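You operate a simulated robot arm through the tools that you are given. There is no shell and no other tool.

You are at the controls of a simulated robot arm. One attempt, no reset.

TASK
Fit the green filter in the lamp box, switch it on, test it at 100 and leave it at 20.
Fine: the grey filter goes in the back slot of the rack; switch on with the dial at 0.

Only the result counts: the job must be done as asked and must still hold three seconds after the hand-in. Knocking over, shifting, dropping, spilling or breaking anything else fails it.

THE ROBOT
A 7-joint arm with a two-finger gripper, fixed in place. Base frame: the origin is at the foot of the arm, x ahead of it, y to its left, z up; the work surface is at about z = 76. Lengths are in cm, angles in degrees, forces in N, time in s.
With the tool pointing down near the work surface it reaches from about 10 to 42 cm from the base axis. Its first joint turns from -143.0 to 143.0 degrees. Payload 1.47 kg.
Tool frame: the origin (TCP) lies between the finger pads and is the grasp point; the fingertips stand 1.6 cm ahead of it; z points along the fingers, y is the line along which they close. Largest opening 8.7 cm; the body of the gripper starts 5.5 cm behind the TCP.
Orientation is that of the tool frame in the base frame, as [roll, pitch, yaw] about the fixed x, y, z axes, in that order (R = Rz(yaw) Ry(pitch) Rx(roll)). With the fingers straight down and closing along the base's y, the tool's x points along the base's -x, its y along +y and its z along -z.

THE INTERFACE
- The arm moves only by the tool jog_arm. Its argument "series" is a list of rows, each a list of 3 entries, a list of its own where there are three numbers: the shift along the base's x, y, z in units of 250 mm (1.0 is 250 mm), then the turn, a rotation vector about the base's x, y, z in units of 120 degrees (1.0 is 120 degrees), then the opening, from 0 (shut) to 1 (fully open). In form: [[[x, y, z], [rx, ry, rz], grip], ...]. A call has 1 to 20 rows; each row is the pose to reach, as a shift and turn from the pose commanded when the call began. A call with a number of a shift or a turn outside -1 to 1 is refused whole. Rows are played at 5 a second. More than 5 cm and 8.6 degrees between two rows, or a gripper value outside its range, and nothing of the call is played. Where a pose cannot be reached the arm comes as near as it can. A force on the tool above 40 N (or 10 N above the force at the start of the call, whichever is more), or a blocked arm, ends the call early, and 0.2 s more pass. The fingers move at their own pace (about 4.5 cm/s each) and stop on an object; they squeeze with about 21 N. The grip force told is the motor's: it shows also when the fingers shut on nothing. Time passes only in rows, and 0.2 s behind the last, so rows that repeat a pose let the fingers close. It gives the time, the measured TCP pose, the force on the tool (base axes), the opening and the grip force at its end, in the units of the frame above (readings bear some noise), with the torque about the TCP (base axes, N m) and any sound that the robot's microphone picked up.
- Cameras (640 x 400 px; columns grow to the right, rows downward): "scene" is fixed at [39.9, 49.86, 162.07]; the picture's right is [-1.00, -0.05, 0.00], its down [-0.03, 0.55, -0.83] and it looks along [0.04, -0.83, -0.55] (base axes); focal length 352 px, centre (320, 200). "wrist" rides on the gripper at [7.3, 1.2, -9] in the tool frame; the picture's right is [-0.16, 0.99, 0.00], its down [-0.72, -0.12, -0.68] and it looks along [-0.67, -0.11, 0.73] (tool axes); focal length 247 px, centre (320, 200). There is no depth. A picture from a camera that has moved, and an enlarged one, comes with that camera's place and axes in the base frame and with its lens.
- get_image(camera): a new picture of that camera. No time passes.
- raise_lower(by): slides the trunk up (or, below 0, down) by that many cm; the arm rides with it, the base frame stays. It gives what a move gives, with no picture.
- zoom(camera, box): a new picture of the part [left, top, right, bottom] of that camera's present view, enlarged. No time passes.
- finish_job(): hands the job in; it is judged then, once.

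Places have to be worked out from the pictures, the camera data and where the tool is seen. Open the gripper and draw the arm clear of the work before you hand the job in, unless the task says otherwise.

The tools are called as name(argument=value, ...) on one line, values as JSON. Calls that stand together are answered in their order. jog_arm: Moves the arm, as the interface text tells. Its arguments: {"type":"object","properties":{"series":{"type":"array","items":{"type":"array"}}},"required":["series"]} The other tools are called the same way: raise_lower (by) slides the trunk up or down; get_image (camera) takes a picture; zoom (camera, box) takes an enlarged picture of a part of a camera's view; finish_job () hands the job in.

At the start:

```text
time: 0.0
ee_pos: [31.47, -29.58, 119.08]
orientation: [180.0, 0.0, 180.0]
ft_force: [-0.8, -0.6, -0.2]
ft_torque: [0.01, -0.02, 0.03]
gripper_width: 8.7
finger_force: 0.0
trunk travel left (down, up): [-91.0, 33.0]
```

scene: 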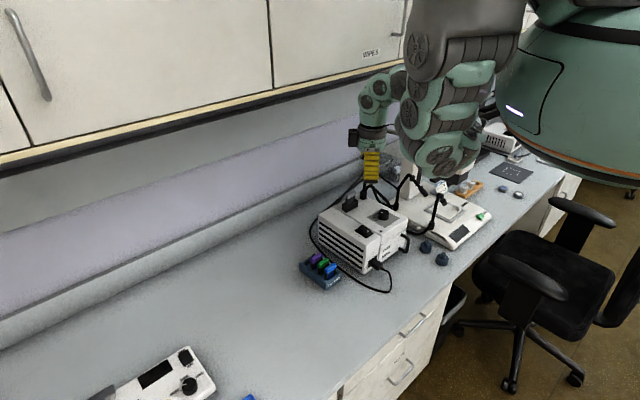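
wrist: 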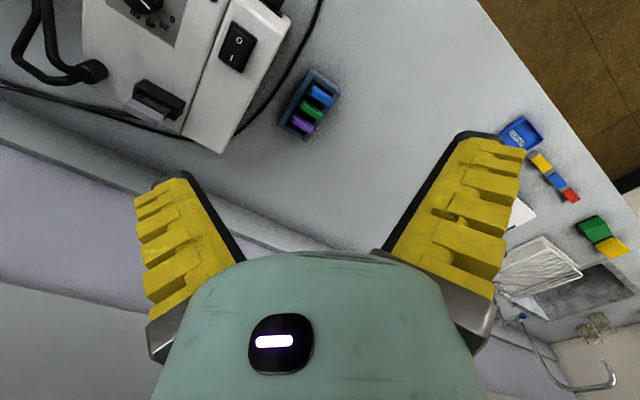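

The scene shows a lamp box with a dial, a rocker switch and a filter slot, with a small rack of coloured filters beside it. I'll enlarge these parts before I plan.

zoom(camera="scene", box=[290, 170, 450, 300])

zoom(camera="wrist", box=[60, 0, 360, 170])

zoom(camera="scene", box=[290, 240, 350, 300])

```text
3.08 times, centred on (370, 235) of scene
camera zoom: at [39.9, 49.86, 162.07], right [-1.0, -0.05, 0.0], down [-0.03, 0.55, -0.83], along [0.04, -0.83, -0.55], focal length 1083 px, centre (166, 92)
```

zoom: 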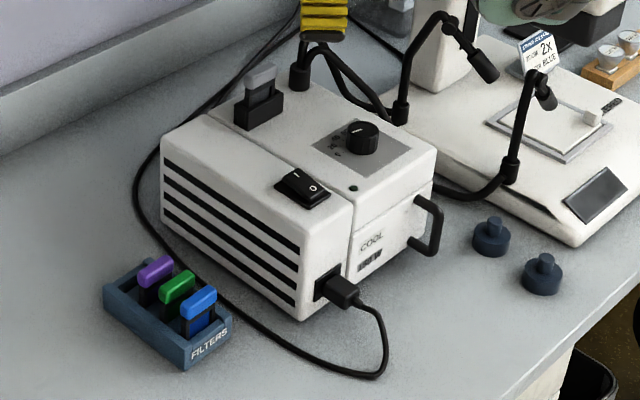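

```text
2.13 times, centred on (210, 85) of wrist
camera zoom: at [24.29, -28.41, 128.0], right [0.16, 0.99, 0.0], down [0.72, -0.12, 0.68], along [0.67, -0.11, -0.73], focal length 527 px, centre (555, 445)
```

zoom: 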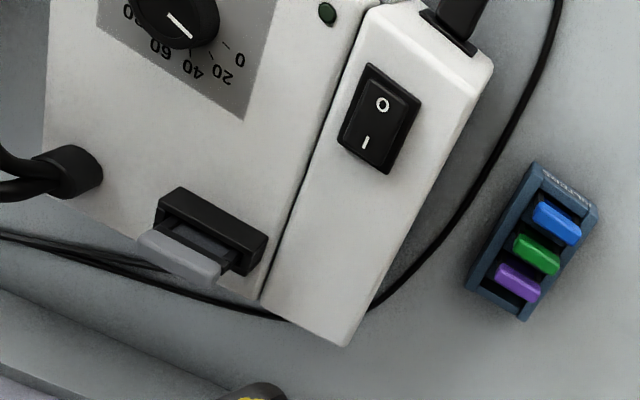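

```text
6.67 times, centred on (320, 270) of scene
camera zoom: at [39.9, 49.86, 162.07], right [-1.0, -0.05, 0.0], down [-0.03, 0.55, -0.83], along [0.04, -0.83, -0.55], focal length 2347 px, centre (320, -267)
```

zoom: 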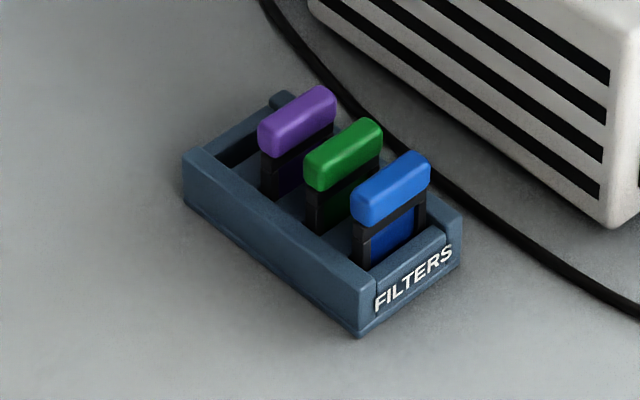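

The grey filter sits in the lamp box's holder. The rack holds blue at the label end, then green, then purple, and the back slot is empty. I estimate the green handle near (43,-33,83) and the box top near z 90. I'll try a small move toward the rack to check reach and get a closer view.

jog_arm(series=[[[0.15, 0, 0], [0, 0, 0], 1], [[0.3, 0, 0], [0, 0, 0], 1]])

get_image(camera="wrist")

get_image(camera="scene")

```text
time: 0.6
ee_pos: [39.01, -29.69, 119.0]
orientation: [-180.0, 0.0, 179.9]
ft_force: [0.9, -0.1, -0.4]
ft_torque: [0.01, 0.0, 0.01]
gripper_width: 8.73
finger_force: 0.0
trunk travel left (down, up): [-91.0, 33.0]
```

```text
taken
camera wrist: at [31.8, -28.43, 128.03], right [0.16, 0.99, 0.0], down [0.72, -0.12, 0.68], along [0.67, -0.11, -0.73], focal length 247 px, centre (320, 200)
```

wrist: 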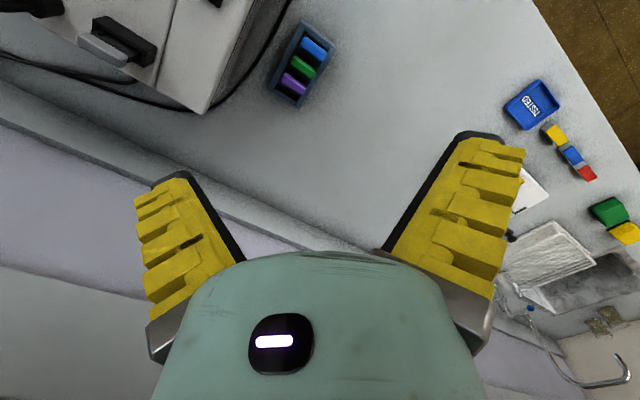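

```text
taken
```

scene: 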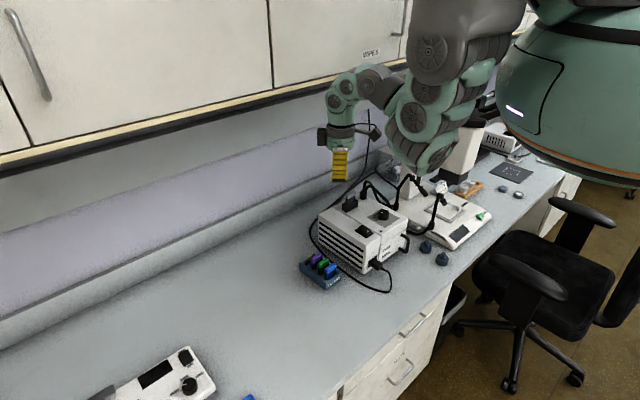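

The arm reached r≈49 without trouble. By my estimate the box and rack are turned 45° in the base frame, with the filter handles running along (1,1). I'll turn the tool −45° and move back to view the box and rack squarely.

jog_arm(series=[[[-0.07, 0, 0], [0, 0, -0.0625], 1], [[-0.14, 0, 0], [0, 0, -0.125], 1], [[-0.21, 0, 0], [0, 0, -0.1875], 1], [[-0.28, 0, 0], [0, 0, -0.25], 1], [[-0.32, 0, 0], [0, 0, -0.3125], 1], [[-0.36, 0, 0], [0, 0, -0.375], 1], [[-0.36, 0, 0], [0, 0, -0.375], 1]])

get_image(camera="wrist")

get_image(camera="scene")

```text
time: 2.2
ee_pos: [29.89, -29.64, 119.03]
orientation: [-180.0, 0.1, 134.9]
ft_force: [0.4, -0.1, 0.3]
ft_torque: [0.0, -0.01, -0.05]
gripper_width: 8.68
finger_force: 0.0
trunk travel left (down, up): [-91.0, 33.0]
```

```text
taken
camera wrist: at [25.72, -23.59, 128.05], right [0.81, 0.58, 0.0], down [0.43, -0.59, 0.68], along [0.4, -0.55, -0.73], focal length 247 px, centre (320, 200)
```

wrist: 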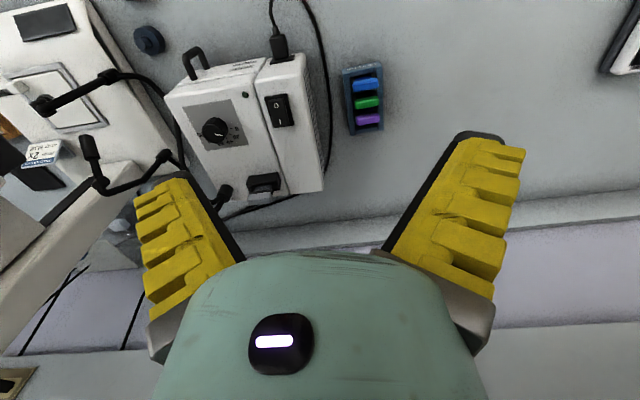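

```text
taken
```

scene: 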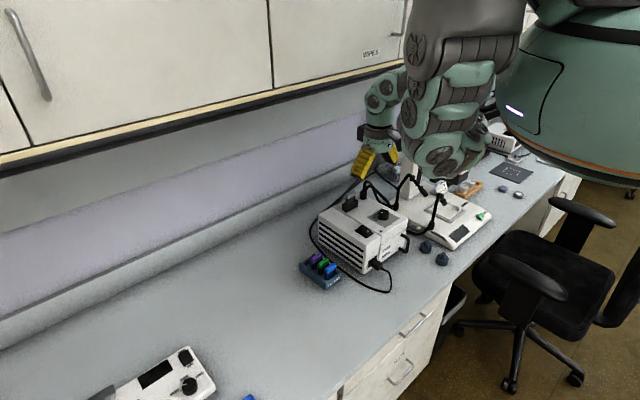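

zoom(camera="wrist", box=[160, 40, 400, 215])

zoom(camera="wrist", box=[180, 80, 280, 155])

zoom(camera="wrist", box=[330, 60, 400, 140])

```text
2.29 times, centred on (280, 128) of wrist
camera zoom: at [25.72, -23.59, 128.05], right [0.81, 0.58, 0.0], down [0.43, -0.59, 0.68], along [0.4, -0.55, -0.73], focal length 564 px, centre (411, 366)
```

zoom: 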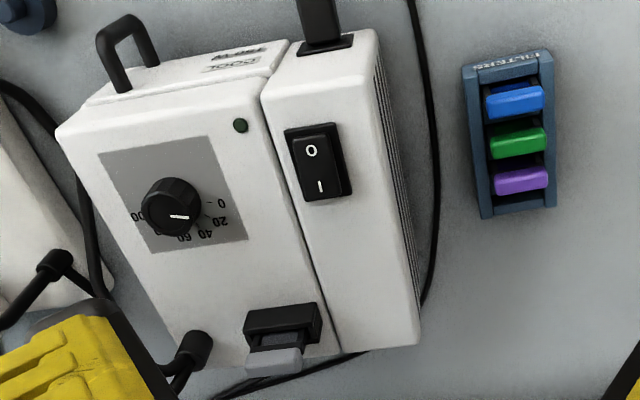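

```text
5.33 times, centred on (230, 118) of wrist
camera zoom: at [25.72, -23.59, 128.05], right [0.81, 0.58, 0.0], down [0.43, -0.59, 0.68], along [0.4, -0.55, -0.73], focal length 1317 px, centre (800, 640)
```

zoom: 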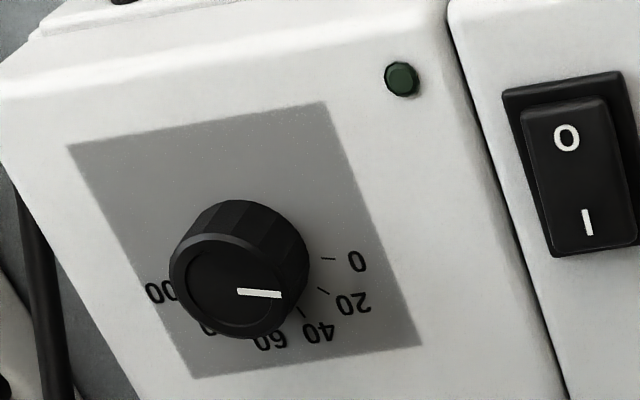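

```text
5.00 times, centred on (365, 100) of wrist
camera zoom: at [25.72, -23.59, 128.05], right [0.81, 0.58, 0.0], down [0.43, -0.59, 0.68], along [0.4, -0.55, -0.73], focal length 1235 px, centre (95, 700)
```

zoom: 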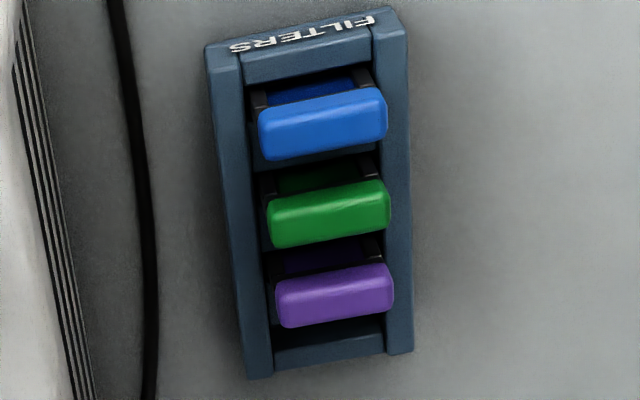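

The lamp panel shows 0 at the box's left, with values rising clockwise seen from above. The rack's last slot, at the end away from the label, is empty. I'll zoom in on the arm and its surroundings before going further.

zoom(camera="scene", box=[300, 0, 620, 200])

zoom(camera="scene", box=[340, 120, 500, 260])

```text
2.00 times, centred on (460, 100) of scene
camera zoom: at [39.9, 49.86, 162.07], right [-1.0, -0.05, 0.0], down [-0.03, 0.55, -0.83], along [0.04, -0.83, -0.55], focal length 704 px, centre (40, 400)
```

zoom: 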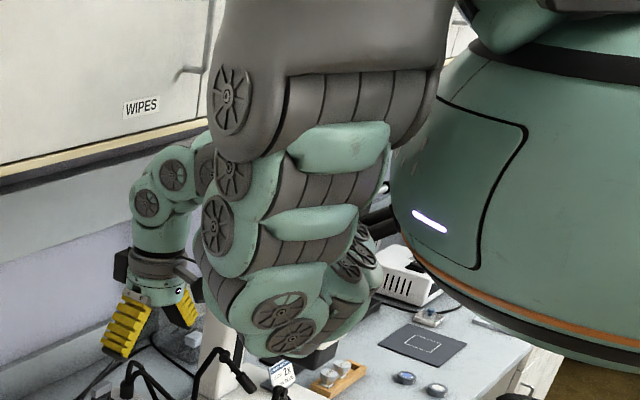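

```text
2.86 times, centred on (420, 190) of scene
camera zoom: at [39.9, 49.86, 162.07], right [-1.0, -0.05, 0.0], down [-0.03, 0.55, -0.83], along [0.04, -0.83, -0.55], focal length 1006 px, centre (34, 229)
```

zoom: 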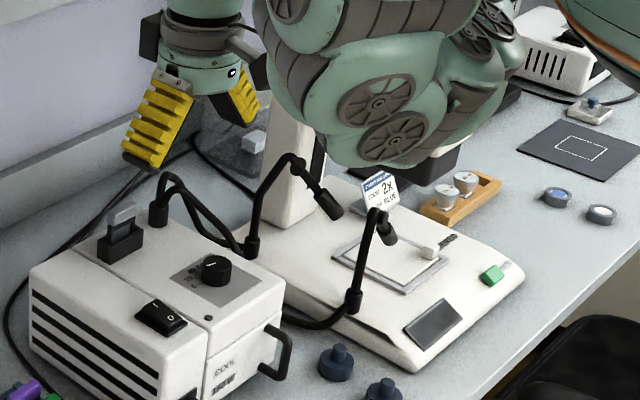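

The elbow hangs at about z≈120, above the goosenecks at about z≈100, so there is room. I'll test the reach outward to just above the grey filter, keeping the present height.

jog_arm(series=[[[0.03, -0.15, 0], [0, 0, 0], 1], [[0.06, -0.3, 0], [0, 0, 0], 1], [[0.09, -0.45, 0], [0, 0, 0], 1], [[0.12, -0.6, 0], [0, 0, 0], 1], [[0.14, -0.7, 0], [0, 0, 0], 1], [[0.14, -0.7, 0], [0, 0, 0], 1]])

get_image(camera="wrist")

get_image(camera="scene")

```text
time: 3.6
ee_pos: [32.78, -45.79, 116.98]
orientation: [179.1, -2.6, 135.6]
ft_force: [10.3, -8.2, 13.2]
ft_torque: [0.6, 0.74, 0.05]
gripper_width: 8.69
finger_force: 0.2
trunk travel left (down, up): [-91.0, 33.0]
```

```text
taken
camera wrist: at [28.8, -40.12, 126.35], right [0.8, 0.59, 0.01], down [0.45, -0.62, 0.64], along [0.39, -0.51, -0.76], focal length 247 px, centre (320, 200)
```

wrist: 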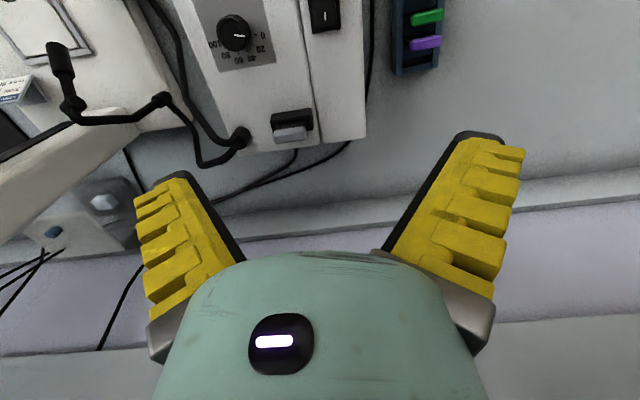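

```text
taken
```

scene: 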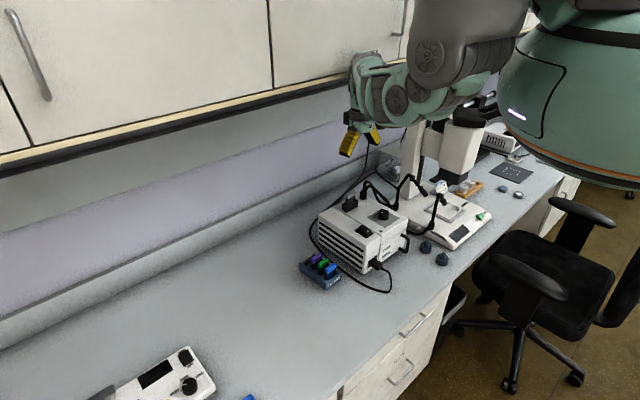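

The arm stopped short at y≈−46 with a steady force and a slight tilt, so it is near full stretch or touching the wall cupboard. I'll back off a little and check the readings.

jog_arm(series=[[[-0.03, 0.15, 0], [0, 0, 0], 1], [[-0.06, 0.3, 0], [0, 0, 0], 1], [[-0.08, 0.4, 0], [0, 0, 0], 1], [[-0.08, 0.4, 0], [0, 0, 0], 1]])

zoom(camera="scene", box=[300, 0, 620, 200])

```text
time: 4.6
ee_pos: [31.54, -37.16, 119.04]
orientation: [-179.8, -0.1, 135.0]
ft_force: [-1.0, 0.6, 0.5]
ft_torque: [0.03, 0.0, -0.02]
gripper_width: 8.7
finger_force: 0.1
trunk travel left (down, up): [-91.0, 33.0]
```

```text
2.00 times, centred on (460, 100) of scene
camera zoom: at [39.9, 49.86, 162.07], right [-1.0, -0.05, 0.0], down [-0.03, 0.55, -0.83], along [0.04, -0.83, -0.55], focal length 704 px, centre (40, 400)
```

zoom: 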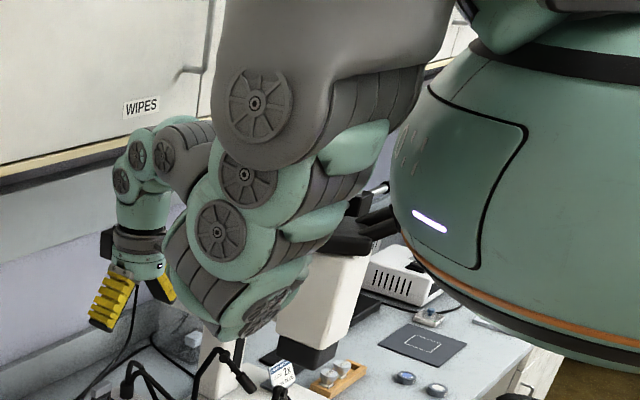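

The pose is clean again at (31.5,−37.2,119). I'll lower the trunk 12 cm, which keeps the fingertips about 10 cm above the box, so that the arm can stretch further.

raise_lower(by=-12)

get_image(camera="scene")

get_image(camera="wrist")

```text
time: 6.1
ee_pos: [31.52, -37.18, 107.0]
orientation: [-180.0, 0.0, 135.0]
ft_force: [-1.0, -0.1, -0.3]
ft_torque: [0.02, 0.0, 0.0]
gripper_width: 8.71
finger_force: 0.0
trunk travel left (down, up): [-79.0, 45.0]
```

```text
taken
```

scene: 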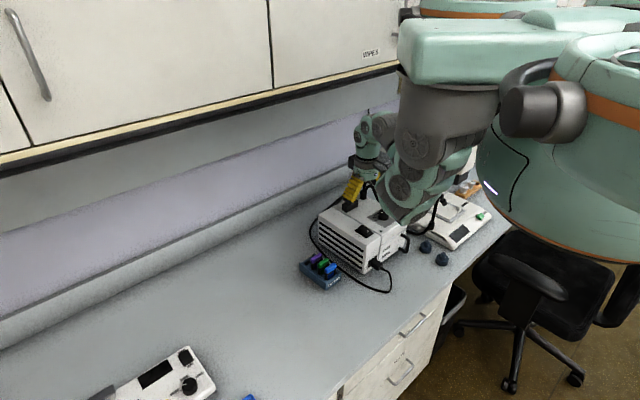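

```text
taken
camera wrist: at [27.24, -31.14, 115.99], right [0.81, 0.59, 0.0], down [0.43, -0.59, 0.68], along [0.4, -0.55, -0.73], focal length 247 px, centre (320, 200)
```

wrist: 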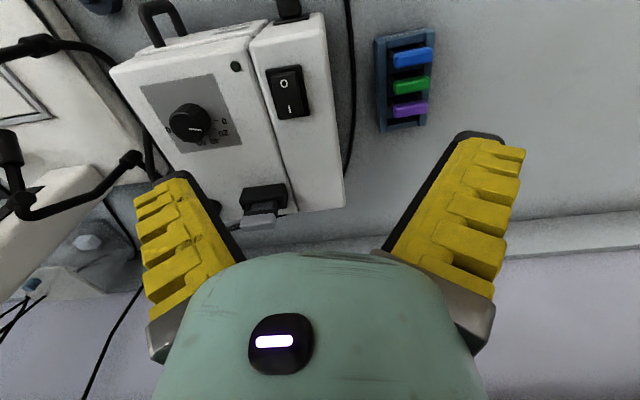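

The trunk lowered cleanly. I'll enlarge the current wrist view to triangulate the grey filter, dial, switch and rack.

zoom(camera="wrist", box=[130, 50, 290, 150])

zoom(camera="wrist", box=[220, 160, 320, 240])

zoom(camera="wrist", box=[360, 20, 450, 140])

```text
4.00 times, centred on (210, 100) of wrist
camera zoom: at [27.24, -31.14, 115.99], right [0.81, 0.59, 0.0], down [0.43, -0.59, 0.68], along [0.4, -0.55, -0.73], focal length 988 px, centre (760, 600)
```

zoom: 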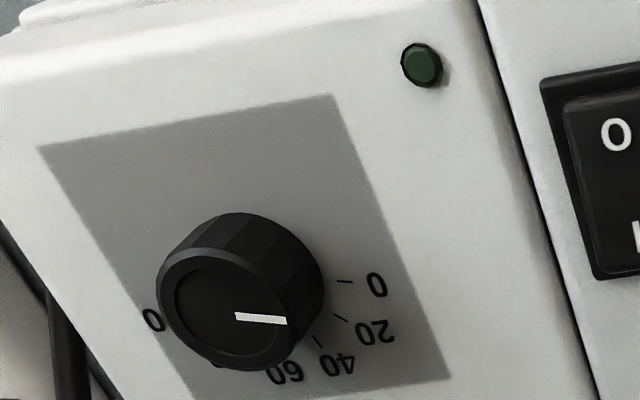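

```text
5.00 times, centred on (270, 200) of wrist
camera zoom: at [27.24, -31.14, 115.99], right [0.81, 0.59, 0.0], down [0.43, -0.59, 0.68], along [0.4, -0.55, -0.73], focal length 1235 px, centre (570, 200)
```

zoom: 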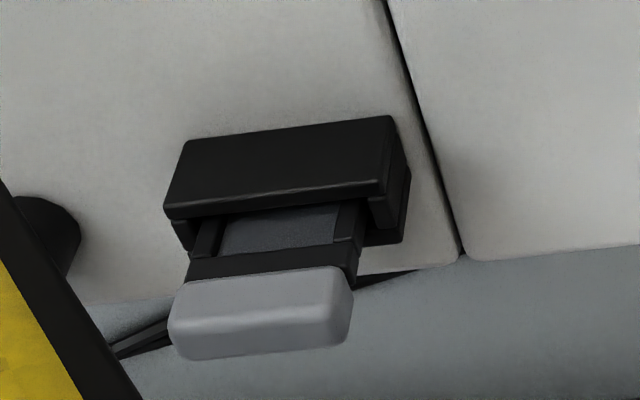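

```text
3.33 times, centred on (405, 80) of wrist
camera zoom: at [27.24, -31.14, 115.99], right [0.81, 0.59, 0.0], down [0.43, -0.59, 0.68], along [0.4, -0.55, -0.73], focal length 823 px, centre (37, 600)
```

zoom: 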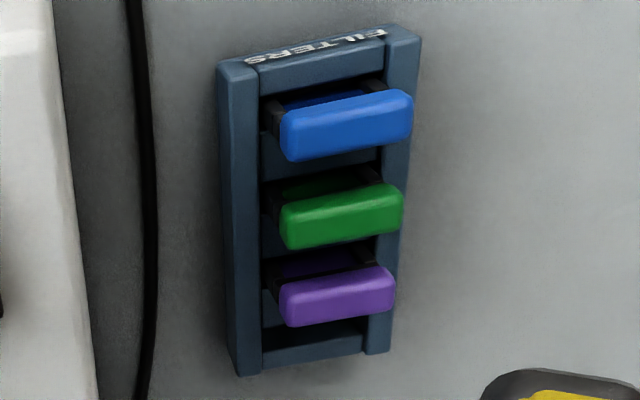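

I put the grey handle at about (34.4,−53.9,95.9). The rack pitch is about 3.2 cm and the handles run along (1,1). Gripping the handles across their thin side keeps the fingers off the goosenecks, so I'll turn the tool another −90° here, which puts the camera on the free side.

jog_arm(series=[[[0, 0, 0], [0, 0, -0.0682], 0.6], [[0, 0, 0], [0, 0, -0.1364], 0.6], [[0, 0, 0], [0, 0, -0.2046], 0.6], [[0, 0, 0], [0, 0, -0.2727], 0.6], [[0, 0, 0], [0, 0, -0.3409], 0.6], [[0, 0, 0], [0, 0, -0.4091], 0.6], [[0, 0, 0], [0, 0, -0.4773], 0.6], [[0, 0, 0], [0, 0, -0.5455], 0.6], [[0, 0, 0], [0, 0, -0.6136], 0.6], [[0, 0, 0], [0, 0, -0.6818], 0.6], [[0, 0, 0], [0, 0, -0.75], 0.6], [[0, 0, 0], [0, 0, -0.75], 0.6]])

get_image(camera="wrist")

get_image(camera="scene")

```text
time: 8.7
ee_pos: [31.54, -37.09, 106.94]
orientation: [-179.9, -0.1, 44.9]
ft_force: [-0.2, 0.3, -0.6]
ft_torque: [0.02, 0.02, -0.03]
gripper_width: 5.75
finger_force: 3.5
trunk travel left (down, up): [-79.0, 45.0]
```

```text
taken
camera wrist: at [37.55, -32.82, 115.98], right [0.58, -0.81, 0.0], down [-0.59, -0.43, 0.68], along [-0.55, -0.4, -0.73], focal length 247 px, centre (320, 200)
```

wrist: 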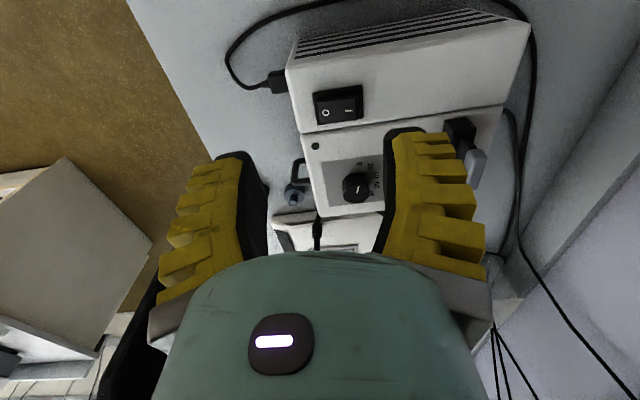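

```text
taken
```

scene: 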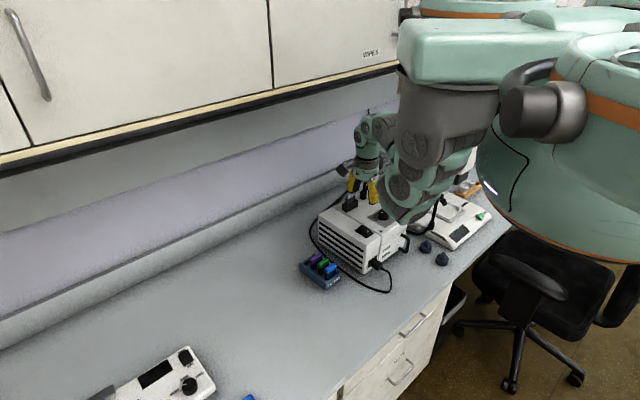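

The −90° turn worked, with the closing line now across the handles' thin side. I'll move most of the way toward the grey filter at this height and check the reach.

jog_arm(series=[[[0.02, -0.17, 0], [0, 0, 0], 0.6], [[0.04, -0.34, 0], [0, 0, 0], 0.6], [[0.056, -0.509, 0], [0, 0, 0], 0.6], [[0.056, -0.509, 0], [0, 0, 0], 0.6]])

get_image(camera="wrist")

get_image(camera="scene")

```text
time: 9.7
ee_pos: [32.51, -48.91, 106.92]
orientation: [-179.8, 0.1, 45.0]
ft_force: [-0.4, -1.0, -0.6]
ft_torque: [0.05, -0.01, 0.03]
gripper_width: 5.73
finger_force: 3.1
out of reach, approached as far as the arm can: row 3, 4
trunk travel left (down, up): [-79.0, 45.0]
```

```text
taken
camera wrist: at [38.62, -44.51, 115.85], right [0.59, -0.81, 0.0], down [-0.59, -0.43, 0.68], along [-0.55, -0.4, -0.73], focal length 247 px, centre (320, 200)
```

wrist: 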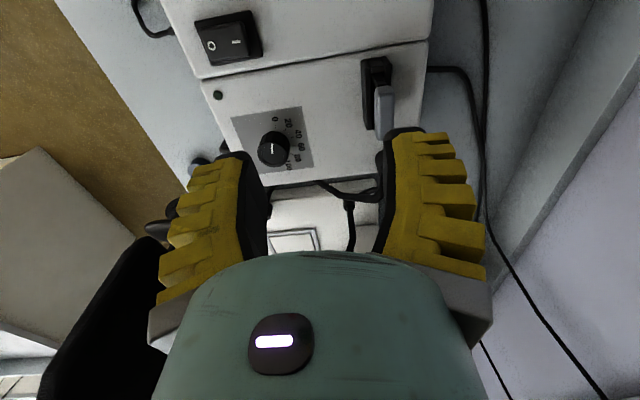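

```text
taken
```

scene: 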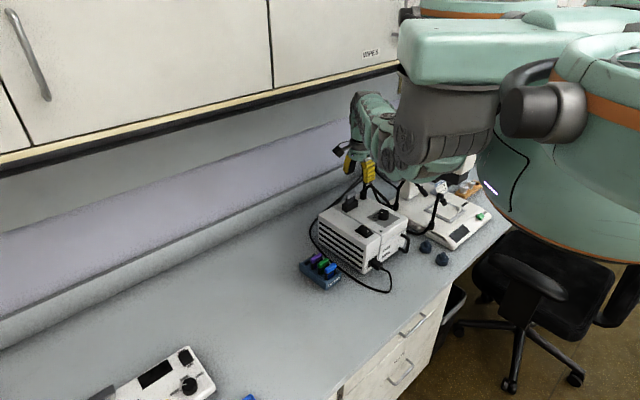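

The pose came up short at r≈58.7 with no contact, so it is a pure reach limit. I'll draw back and up a bit, then lower the trunk further so the shoulder is more level with the work, and test the reach again.

jog_arm(series=[[[-0.1, 0.12, 0.0], [0, 0, 0], 0.6], [[-0.17, 0.17, 0.1], [0, 0, 0], 0.6], [[-0.17, 0.17, 0.2], [0, 0, 0], 0.6], [[-0.17, 0.17, 0.2], [0, 0, 0], 0.6]])

raise_lower(by=-10)

get_image(camera="scene")

```text
time: 10.7
ee_pos: [28.47, -44.59, 111.84]
orientation: [-180.0, 0.0, 44.9]
ft_force: [-0.6, 0.5, 0.1]
ft_torque: [0.0, 0.02, -0.01]
gripper_width: 5.71
finger_force: 3.4
trunk travel left (down, up): [-79.0, 45.0]
```

```text
time: 12.0
ee_pos: [28.49, -44.64, 101.9]
orientation: [179.9, 0.0, 44.9]
ft_force: [0.7, 0.4, -0.3]
ft_torque: [-0.02, 0.01, -0.03]
gripper_width: 5.74
finger_force: 3.3
trunk travel left (down, up): [-69.0, 55.0]
```

```text
taken
```

scene: 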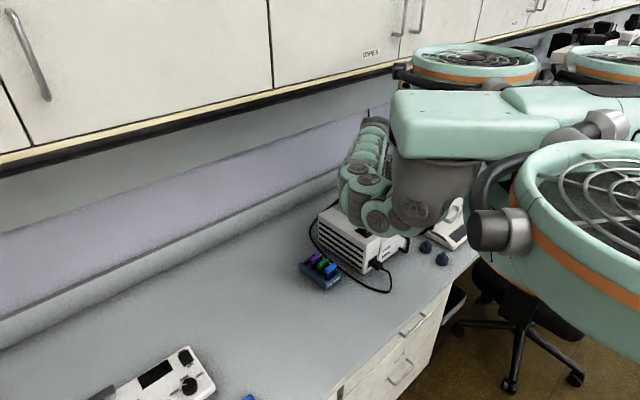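

The trunk is down 22 cm in all and the tool is at (28.5,−44.6,101.9) with no contact. I'll now extend over the grey filter; the fingertips at about z≈100.3 should clear its handle top at about 97.

jog_arm(series=[[[0.08, -0.13, 0], [0, 0, 0], 0.6], [[0.16, -0.25, 0], [0, 0, 0], 0.6], [[0.236, -0.372, 0], [0, 0, 0], 0.6], [[0.236, -0.372, 0], [0, 0, 0], 0.6]])

get_image(camera="wrist")

get_image(camera="scene")

```text
time: 13.0
ee_pos: [32.32, -49.81, 101.96]
orientation: [180.0, 0.0, 45.0]
ft_force: [0.2, 0.5, 0.1]
ft_torque: [0.02, 0.04, -0.03]
gripper_width: 5.71
finger_force: 3.3
out of reach, approached as far as the arm can: row 2, 3, 4
trunk travel left (down, up): [-69.0, 55.0]
```

```text
taken
camera wrist: at [38.37, -45.66, 110.87], right [0.59, -0.81, 0.0], down [-0.59, -0.43, 0.68], along [-0.55, -0.4, -0.73], focal length 247 px, centre (320, 200)
```

wrist: 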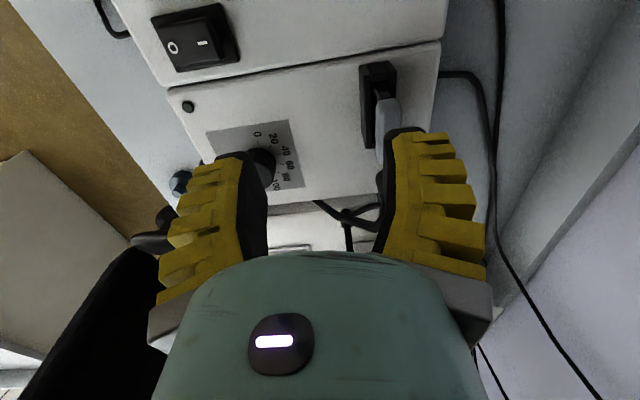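

```text
taken
```

scene: 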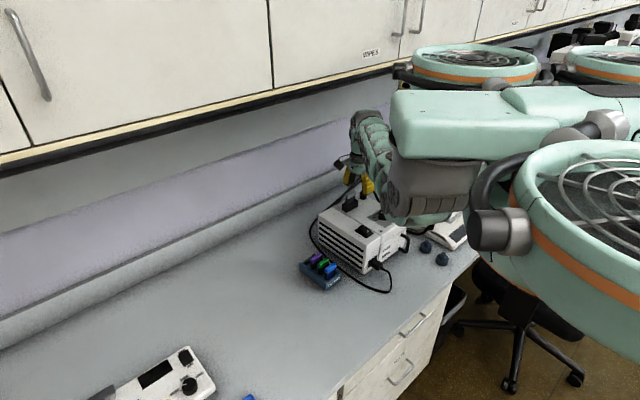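

The reach with the tool vertical tops out at about r≈59.5, and the grey handle is at r≈64. The fix is to close along the handle's long axis, tool yaw 135, and tilt the fingers outward about that axis so the pads stay flat on the handle ends. I'll draw back slightly and turn back +90°.

jog_arm(series=[[[-0.085, 0.085, 0.08], [0, 0, 0], 0.66], [[-0.085, 0.085, 0.08], [0, 0, 0.0682], 0.66], [[-0.085, 0.085, 0.08], [0, 0, 0.1364], 0.66], [[-0.085, 0.085, 0.08], [0, 0, 0.2046], 0.66], [[-0.085, 0.085, 0.08], [0, 0, 0.2727], 0.66], [[-0.085, 0.085, 0.08], [0, 0, 0.3409], 0.66], [[-0.085, 0.085, 0.08], [0, 0, 0.4091], 0.66], [[-0.085, 0.085, 0.08], [0, 0, 0.4773], 0.66], [[-0.085, 0.085, 0.08], [0, 0, 0.5455], 0.66], [[-0.085, 0.085, 0.08], [0, 0, 0.6136], 0.66], [[-0.085, 0.085, 0.08], [0, 0, 0.6818], 0.66], [[-0.085, 0.085, 0.08], [0, 0, 0.75], 0.66], [[-0.085, 0.085, 0.08], [0, 0, 0.75], 0.66]])

get_image(camera="wrist")

get_image(camera="scene")

```text
time: 15.8
ee_pos: [30.0, -47.9, 104.04]
orientation: [-180.0, 0.0, 135.1]
ft_force: [0.3, 0.3, -0.2]
ft_torque: [-0.01, -0.01, 0.0]
gripper_width: 6.23
finger_force: 3.2
trunk travel left (down, up): [-69.0, 55.0]
```

```text
taken
camera wrist: at [25.82, -41.9, 112.96], right [0.81, 0.59, 0.0], down [0.43, -0.59, 0.68], along [0.4, -0.55, -0.73], focal length 247 px, centre (320, 200)
```

wrist: 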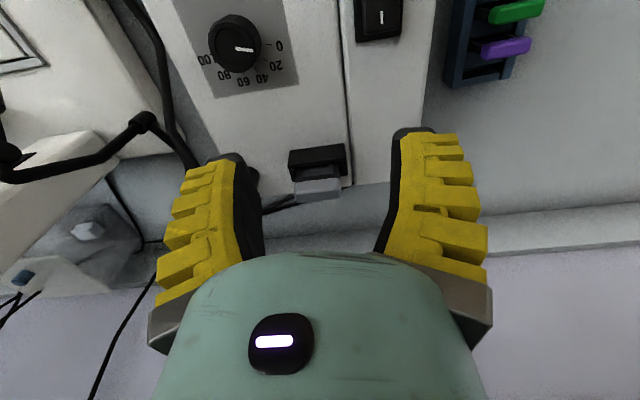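

```text
taken
```

scene: 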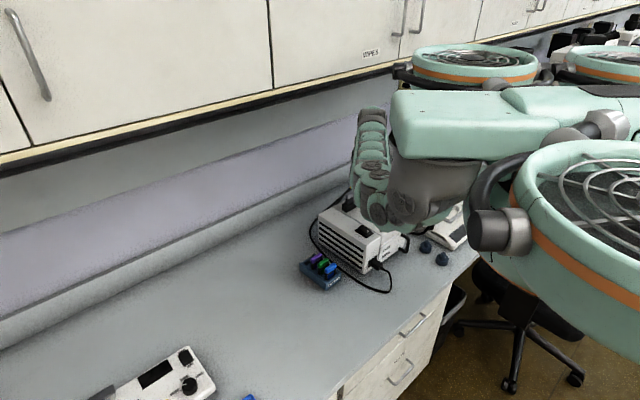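

The turn worked. I'll zoom in here on the grey handle and the panel to refine positions before tilting and descending.

zoom(camera="wrist", box=[250, 120, 400, 220])

zoom(camera="wrist", box=[170, 0, 330, 110])

zoom(camera="wrist", box=[430, 0, 560, 100])

```text
4.00 times, centred on (325, 170) of wrist
camera zoom: at [25.82, -41.9, 112.96], right [0.81, 0.59, 0.0], down [0.43, -0.59, 0.68], along [0.4, -0.55, -0.73], focal length 988 px, centre (300, 320)
```

zoom: 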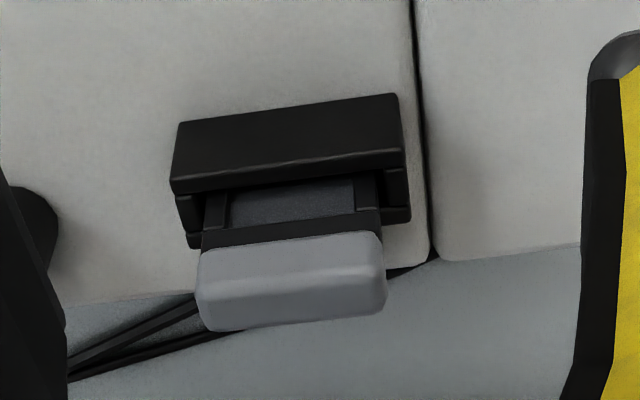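

```text
3.64 times, centred on (250, 55) of wrist
camera zoom: at [25.82, -41.9, 112.96], right [0.81, 0.59, 0.0], down [0.43, -0.59, 0.68], along [0.4, -0.55, -0.73], focal length 898 px, centre (574, 727)
```

zoom: 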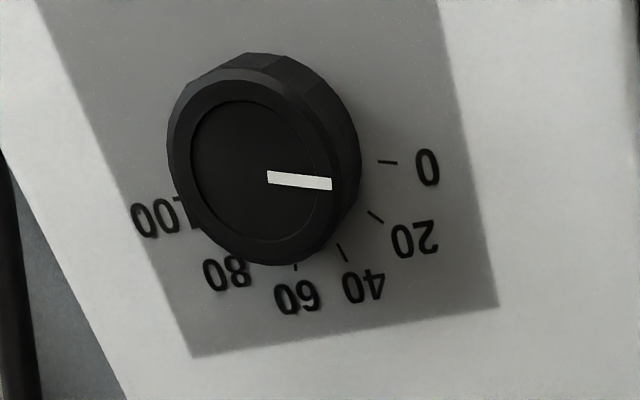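

```text
4.00 times, centred on (495, 50) of wrist
camera zoom: at [25.82, -41.9, 112.96], right [0.81, 0.59, 0.0], down [0.43, -0.59, 0.68], along [0.4, -0.55, -0.73], focal length 988 px, centre (-380, 800)
```

zoom: 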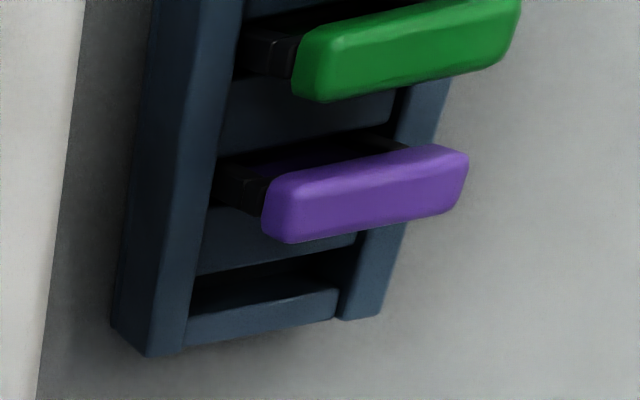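

I now place the grey handle centre at about (34.4,−54.2,95.6), 4.2 cm long. The panel geometry puts 0 at 14° and 20 at 43°, with the dial pointer at 14.6°, so the dial already reads 0. I'll tilt the fingers outward 20° about (1,1) and move to hover above the grey handle.

jog_arm(series=[[[0, 0, 0], [-0.0393, -0.0393, 0], 0.56], [[0, 0, 0], [-0.0786, -0.0786, 0], 0.56], [[0, 0, 0], [-0.1179, -0.1179, 0], 0.56], [[0.06, -0.085, 0], [-0.1179, -0.1179, 0], 0.56], [[0.12, -0.17, -0.04], [-0.1179, -0.1179, 0], 0.56], [[0.172, -0.248, -0.1], [-0.1179, -0.1179, 0], 0.56], [[0.172, -0.248, -0.1], [-0.1179, -0.1179, 0], 0.56]])

get_image(camera="wrist")

get_image(camera="scene")

```text
time: 17.4
ee_pos: [34.37, -54.29, 101.48]
orientation: [-179.9, 20.0, 135.0]
ft_force: [-0.2, 0.3, -0.3]
ft_torque: [-0.01, -0.04, 0.01]
gripper_width: 5.4
finger_force: 4.1
out of reach, approached as far as the arm can: row 3
trunk travel left (down, up): [-69.0, 55.0]
```

```text
taken
camera wrist: at [28.25, -46.3, 107.42], right [0.8, 0.59, 0.05], down [0.24, -0.4, 0.89], along [0.55, -0.7, -0.46], focal length 247 px, centre (320, 200)
```

wrist: 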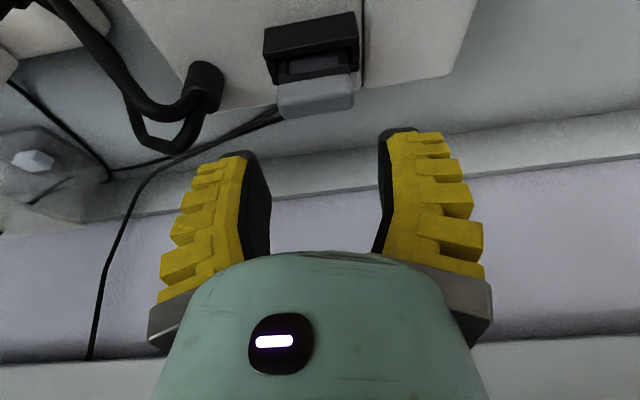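

```text
taken
```

scene: 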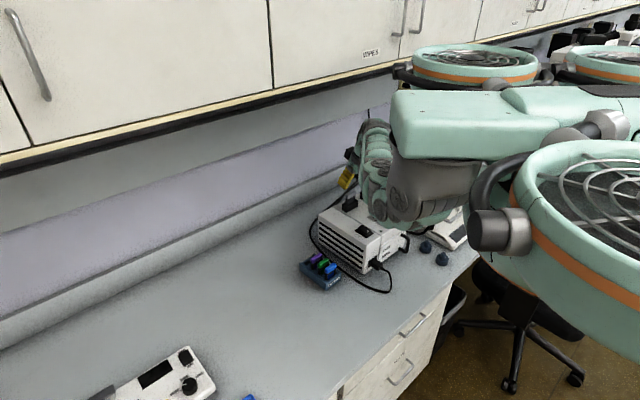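

Reached with a clean 20° tilt at (34.4,−54.3,101.5). I'll zoom in to check the handle's alignment between the fingers before descending.

zoom(camera="wrist", box=[180, 0, 420, 160])

zoom(camera="scene", box=[300, 110, 420, 220])

```text
2.50 times, centred on (300, 80) of wrist
camera zoom: at [28.25, -46.3, 107.42], right [0.8, 0.59, 0.05], down [0.24, -0.4, 0.89], along [0.55, -0.7, -0.46], focal length 617 px, centre (370, 500)
```

zoom: 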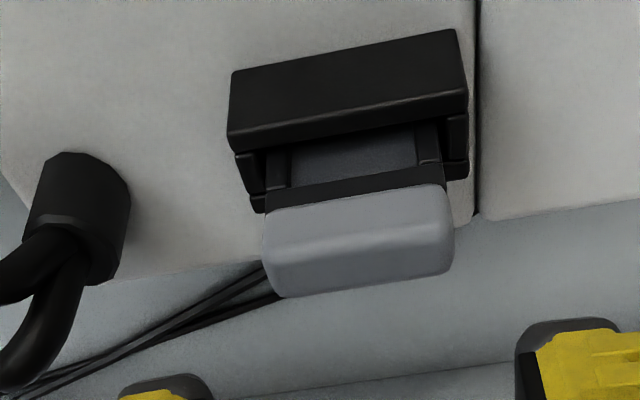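

```text
3.64 times, centred on (360, 165) of scene
camera zoom: at [39.9, 49.86, 162.07], right [-1.0, -0.05, 0.0], down [-0.03, 0.55, -0.83], along [0.04, -0.83, -0.55], focal length 1280 px, centre (174, 327)
```

zoom: 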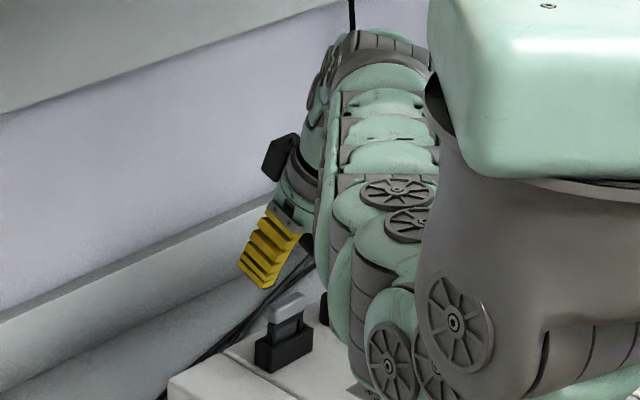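

The handle spans u −15.9 to −11.8, centred just under the fingers. I'll descend to z≈96.5 so the fingertips straddle the handle but stay above the holder, then check before closing.

jog_arm(series=[[[0.0025, 0.011, -0.07], [0, 0, 0], 0.56], [[0.0025, 0.011, -0.14], [0, 0, 0], 0.56], [[0.0025, 0.011, -0.2], [0, 0, 0], 0.56], [[0.0025, 0.011, -0.2], [0, 0, 0], 0.56]])

get_image(camera="wrist")

zoom(camera="scene", box=[320, 140, 400, 220])

```text
time: 18.4
ee_pos: [34.49, -53.8, 96.46]
orientation: [179.9, 19.9, 135.1]
ft_force: [0.0, 0.5, -0.3]
ft_torque: [0.0, -0.01, 0.0]
gripper_width: 5.41
finger_force: 3.9
trunk travel left (down, up): [-69.0, 55.0]
```

```text
taken
camera wrist: at [28.31, -45.94, 102.37], right [0.8, 0.59, 0.05], down [0.23, -0.4, 0.89], along [0.55, -0.7, -0.46], focal length 247 px, centre (320, 200)
```

wrist: 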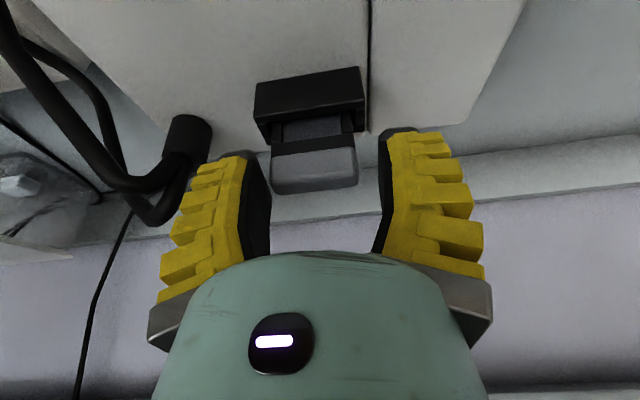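

```text
5.00 times, centred on (360, 180) of scene
camera zoom: at [39.9, 49.86, 162.07], right [-1.0, -0.05, 0.0], down [-0.03, 0.55, -0.83], along [0.04, -0.83, -0.55], focal length 1760 px, centre (120, 300)
```

zoom: 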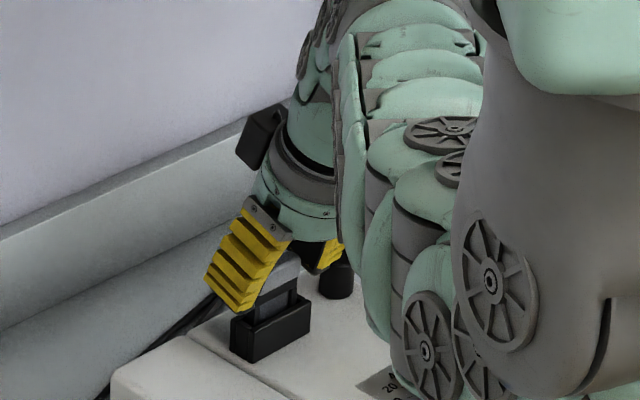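

The fingers straddle the handle, which sits about 0.2 cm toward −u of centre. I'll shift by that and close.

jog_arm(series=[[[-0.006, -0.006, 0], [0, 0, 0], 0.56], [[-0.006, -0.006, 0], [0, 0, 0], 0.45], [[-0.006, -0.006, 0], [0, 0, 0], 0.3], [[-0.006, -0.006, 0], [0, 0, 0], 0.2], [[-0.006, -0.006, 0], [0, 0, 0], 0.2]])

get_image(camera="wrist")

```text
time: 19.6
ee_pos: [34.32, -54.08, 96.42]
orientation: [-179.9, 20.1, 135.1]
ft_force: [-2.1, 1.5, 5.5]
ft_torque: [0.09, 0.08, 0.01]
gripper_width: 3.88
finger_force: 20.9
trunk travel left (down, up): [-69.0, 55.0]
```

```text
taken
camera wrist: at [28.19, -46.14, 102.45], right [0.8, 0.59, 0.05], down [0.23, -0.4, 0.89], along [0.55, -0.7, -0.46], focal length 247 px, centre (320, 200)
```

wrist: 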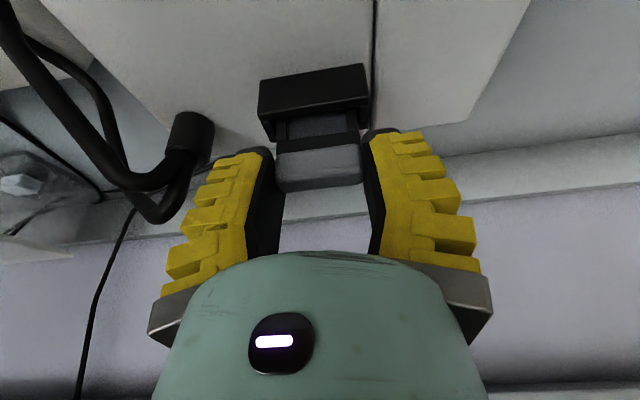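

Gripped at width 3.9 with 21 N. I'll pull the filter straight up.

jog_arm(series=[[[0, 0, 0.04], [0, 0, 0], 0.2], [[0, 0, 0.08], [0, 0, 0], 0.2], [[0, 0, 0.13], [0, 0, 0], 0.2], [[0, 0, 0.18], [0, 0, 0], 0.2], [[0, 0, 0.23], [0, 0, 0], 0.2], [[0, 0, 0.23], [0, 0, 0], 0.2]])

get_image(camera="wrist")

zoom(camera="scene", box=[320, 120, 400, 220])

```text
time: 21.0
ee_pos: [34.22, -54.15, 102.19]
orientation: [180.0, 19.9, 135.0]
ft_force: [0.3, -0.3, 0.7]
ft_torque: [0.01, 0.01, -0.01]
gripper_width: 3.68
finger_force: 21.2
trunk travel left (down, up): [-69.0, 55.0]
```

```text
taken
camera wrist: at [28.14, -46.08, 108.16], right [0.8, 0.59, 0.05], down [0.23, -0.4, 0.89], along [0.55, -0.7, -0.46], focal length 247 px, centre (320, 200)
```

wrist: 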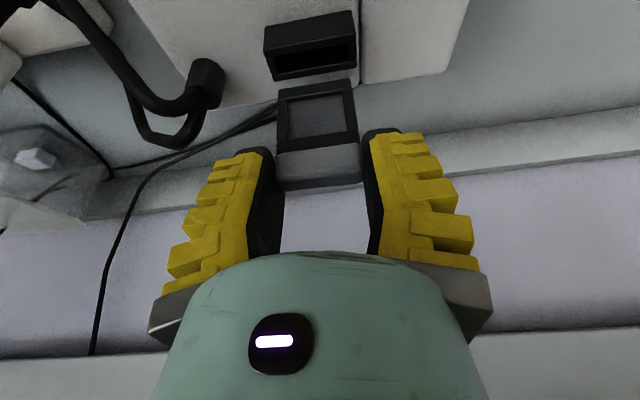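

```text
4.00 times, centred on (360, 170) of scene
camera zoom: at [39.9, 49.86, 162.07], right [-1.0, -0.05, 0.0], down [-0.03, 0.55, -0.83], along [0.04, -0.83, -0.55], focal length 1408 px, centre (160, 320)
```

zoom: 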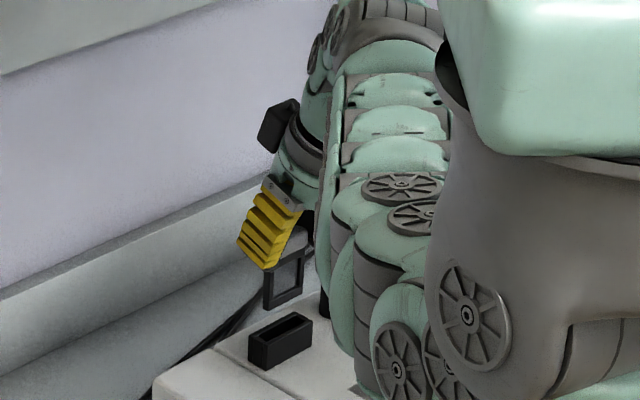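

The grey filter is out and hanging straight. I'll zoom in to record exactly how it sits in the fingers, as a reference for both insertions.

zoom(camera="wrist", box=[250, 0, 400, 200])

zoom(camera="scene", box=[290, 240, 350, 300])

```text
2.00 times, centred on (325, 100) of wrist
camera zoom: at [28.14, -46.08, 108.16], right [0.8, 0.59, 0.05], down [0.23, -0.4, 0.89], along [0.55, -0.7, -0.46], focal length 494 px, centre (310, 400)
```

zoom: 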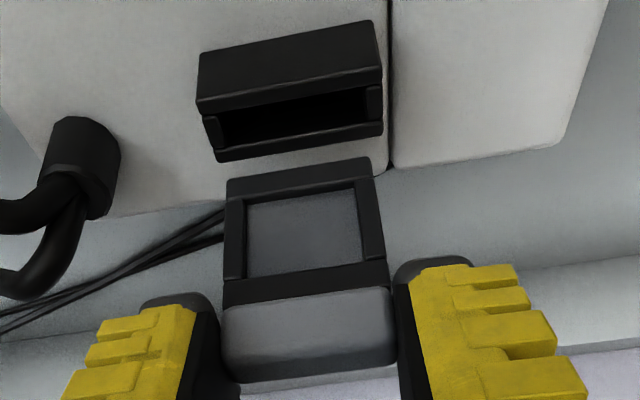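

```text
6.67 times, centred on (320, 270) of scene
camera zoom: at [39.9, 49.86, 162.07], right [-1.0, -0.05, 0.0], down [-0.03, 0.55, -0.83], along [0.04, -0.83, -0.55], focal length 2347 px, centre (320, -267)
```

zoom: 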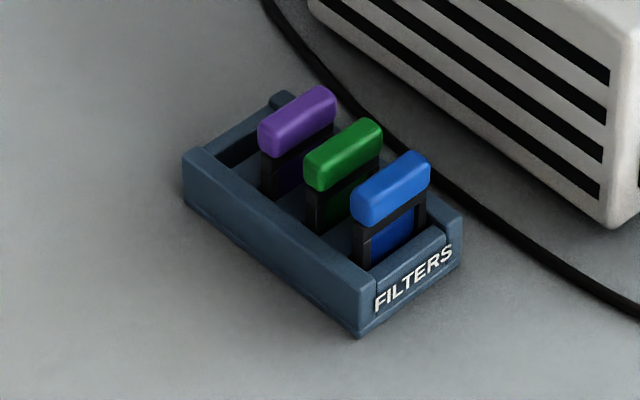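

The rack handles work out at v≈50.6, 53.7 and 56.9 (u≈7, z≈82.9), so the pitch is 3.15 and the back slot should be near (47.5,−37.3). I'll carry the grey filter there at the present height, well above the box top.

jog_arm(series=[[[0.08, 0.1, 0.0], [0, 0, 0], 0.2], [[0.17, 0.215, 0.0], [0, 0, 0], 0.2], [[0.26, 0.33, 0.0], [0, 0, 0], 0.2], [[0.35, 0.445, 0.0], [0, 0, 0], 0.2], [[0.44, 0.56, 0.0], [0, 0, 0], 0.2], [[0.5, 0.635, 0.0], [0, 0, 0], 0.2], [[0.532, 0.672, 0.0], [0, 0, 0], 0.2], [[0.532, 0.672, 0.0], [0, 0, 0], 0.2]])

get_image(camera="wrist")

get_image(camera="scene")

```text
time: 22.8
ee_pos: [47.38, -37.27, 102.21]
orientation: [180.0, 20.0, 135.0]
ft_force: [0.2, 0.5, -0.1]
ft_torque: [-0.01, -0.03, 0.0]
gripper_width: 3.69
finger_force: 21.6
trunk travel left (down, up): [-69.0, 55.0]
```

```text
taken
camera wrist: at [41.41, -29.34, 108.17], right [0.8, 0.59, 0.05], down [0.23, -0.4, 0.89], along [0.55, -0.7, -0.46], focal length 247 px, centre (320, 200)
```

wrist: 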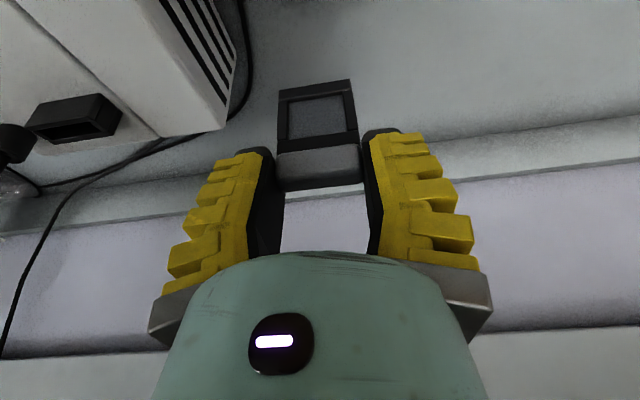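

```text
taken
```

scene: 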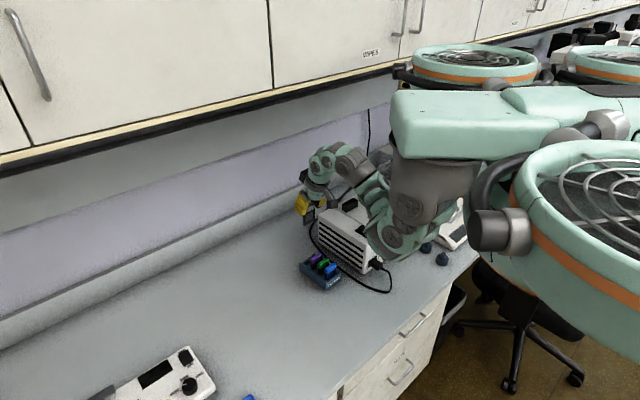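

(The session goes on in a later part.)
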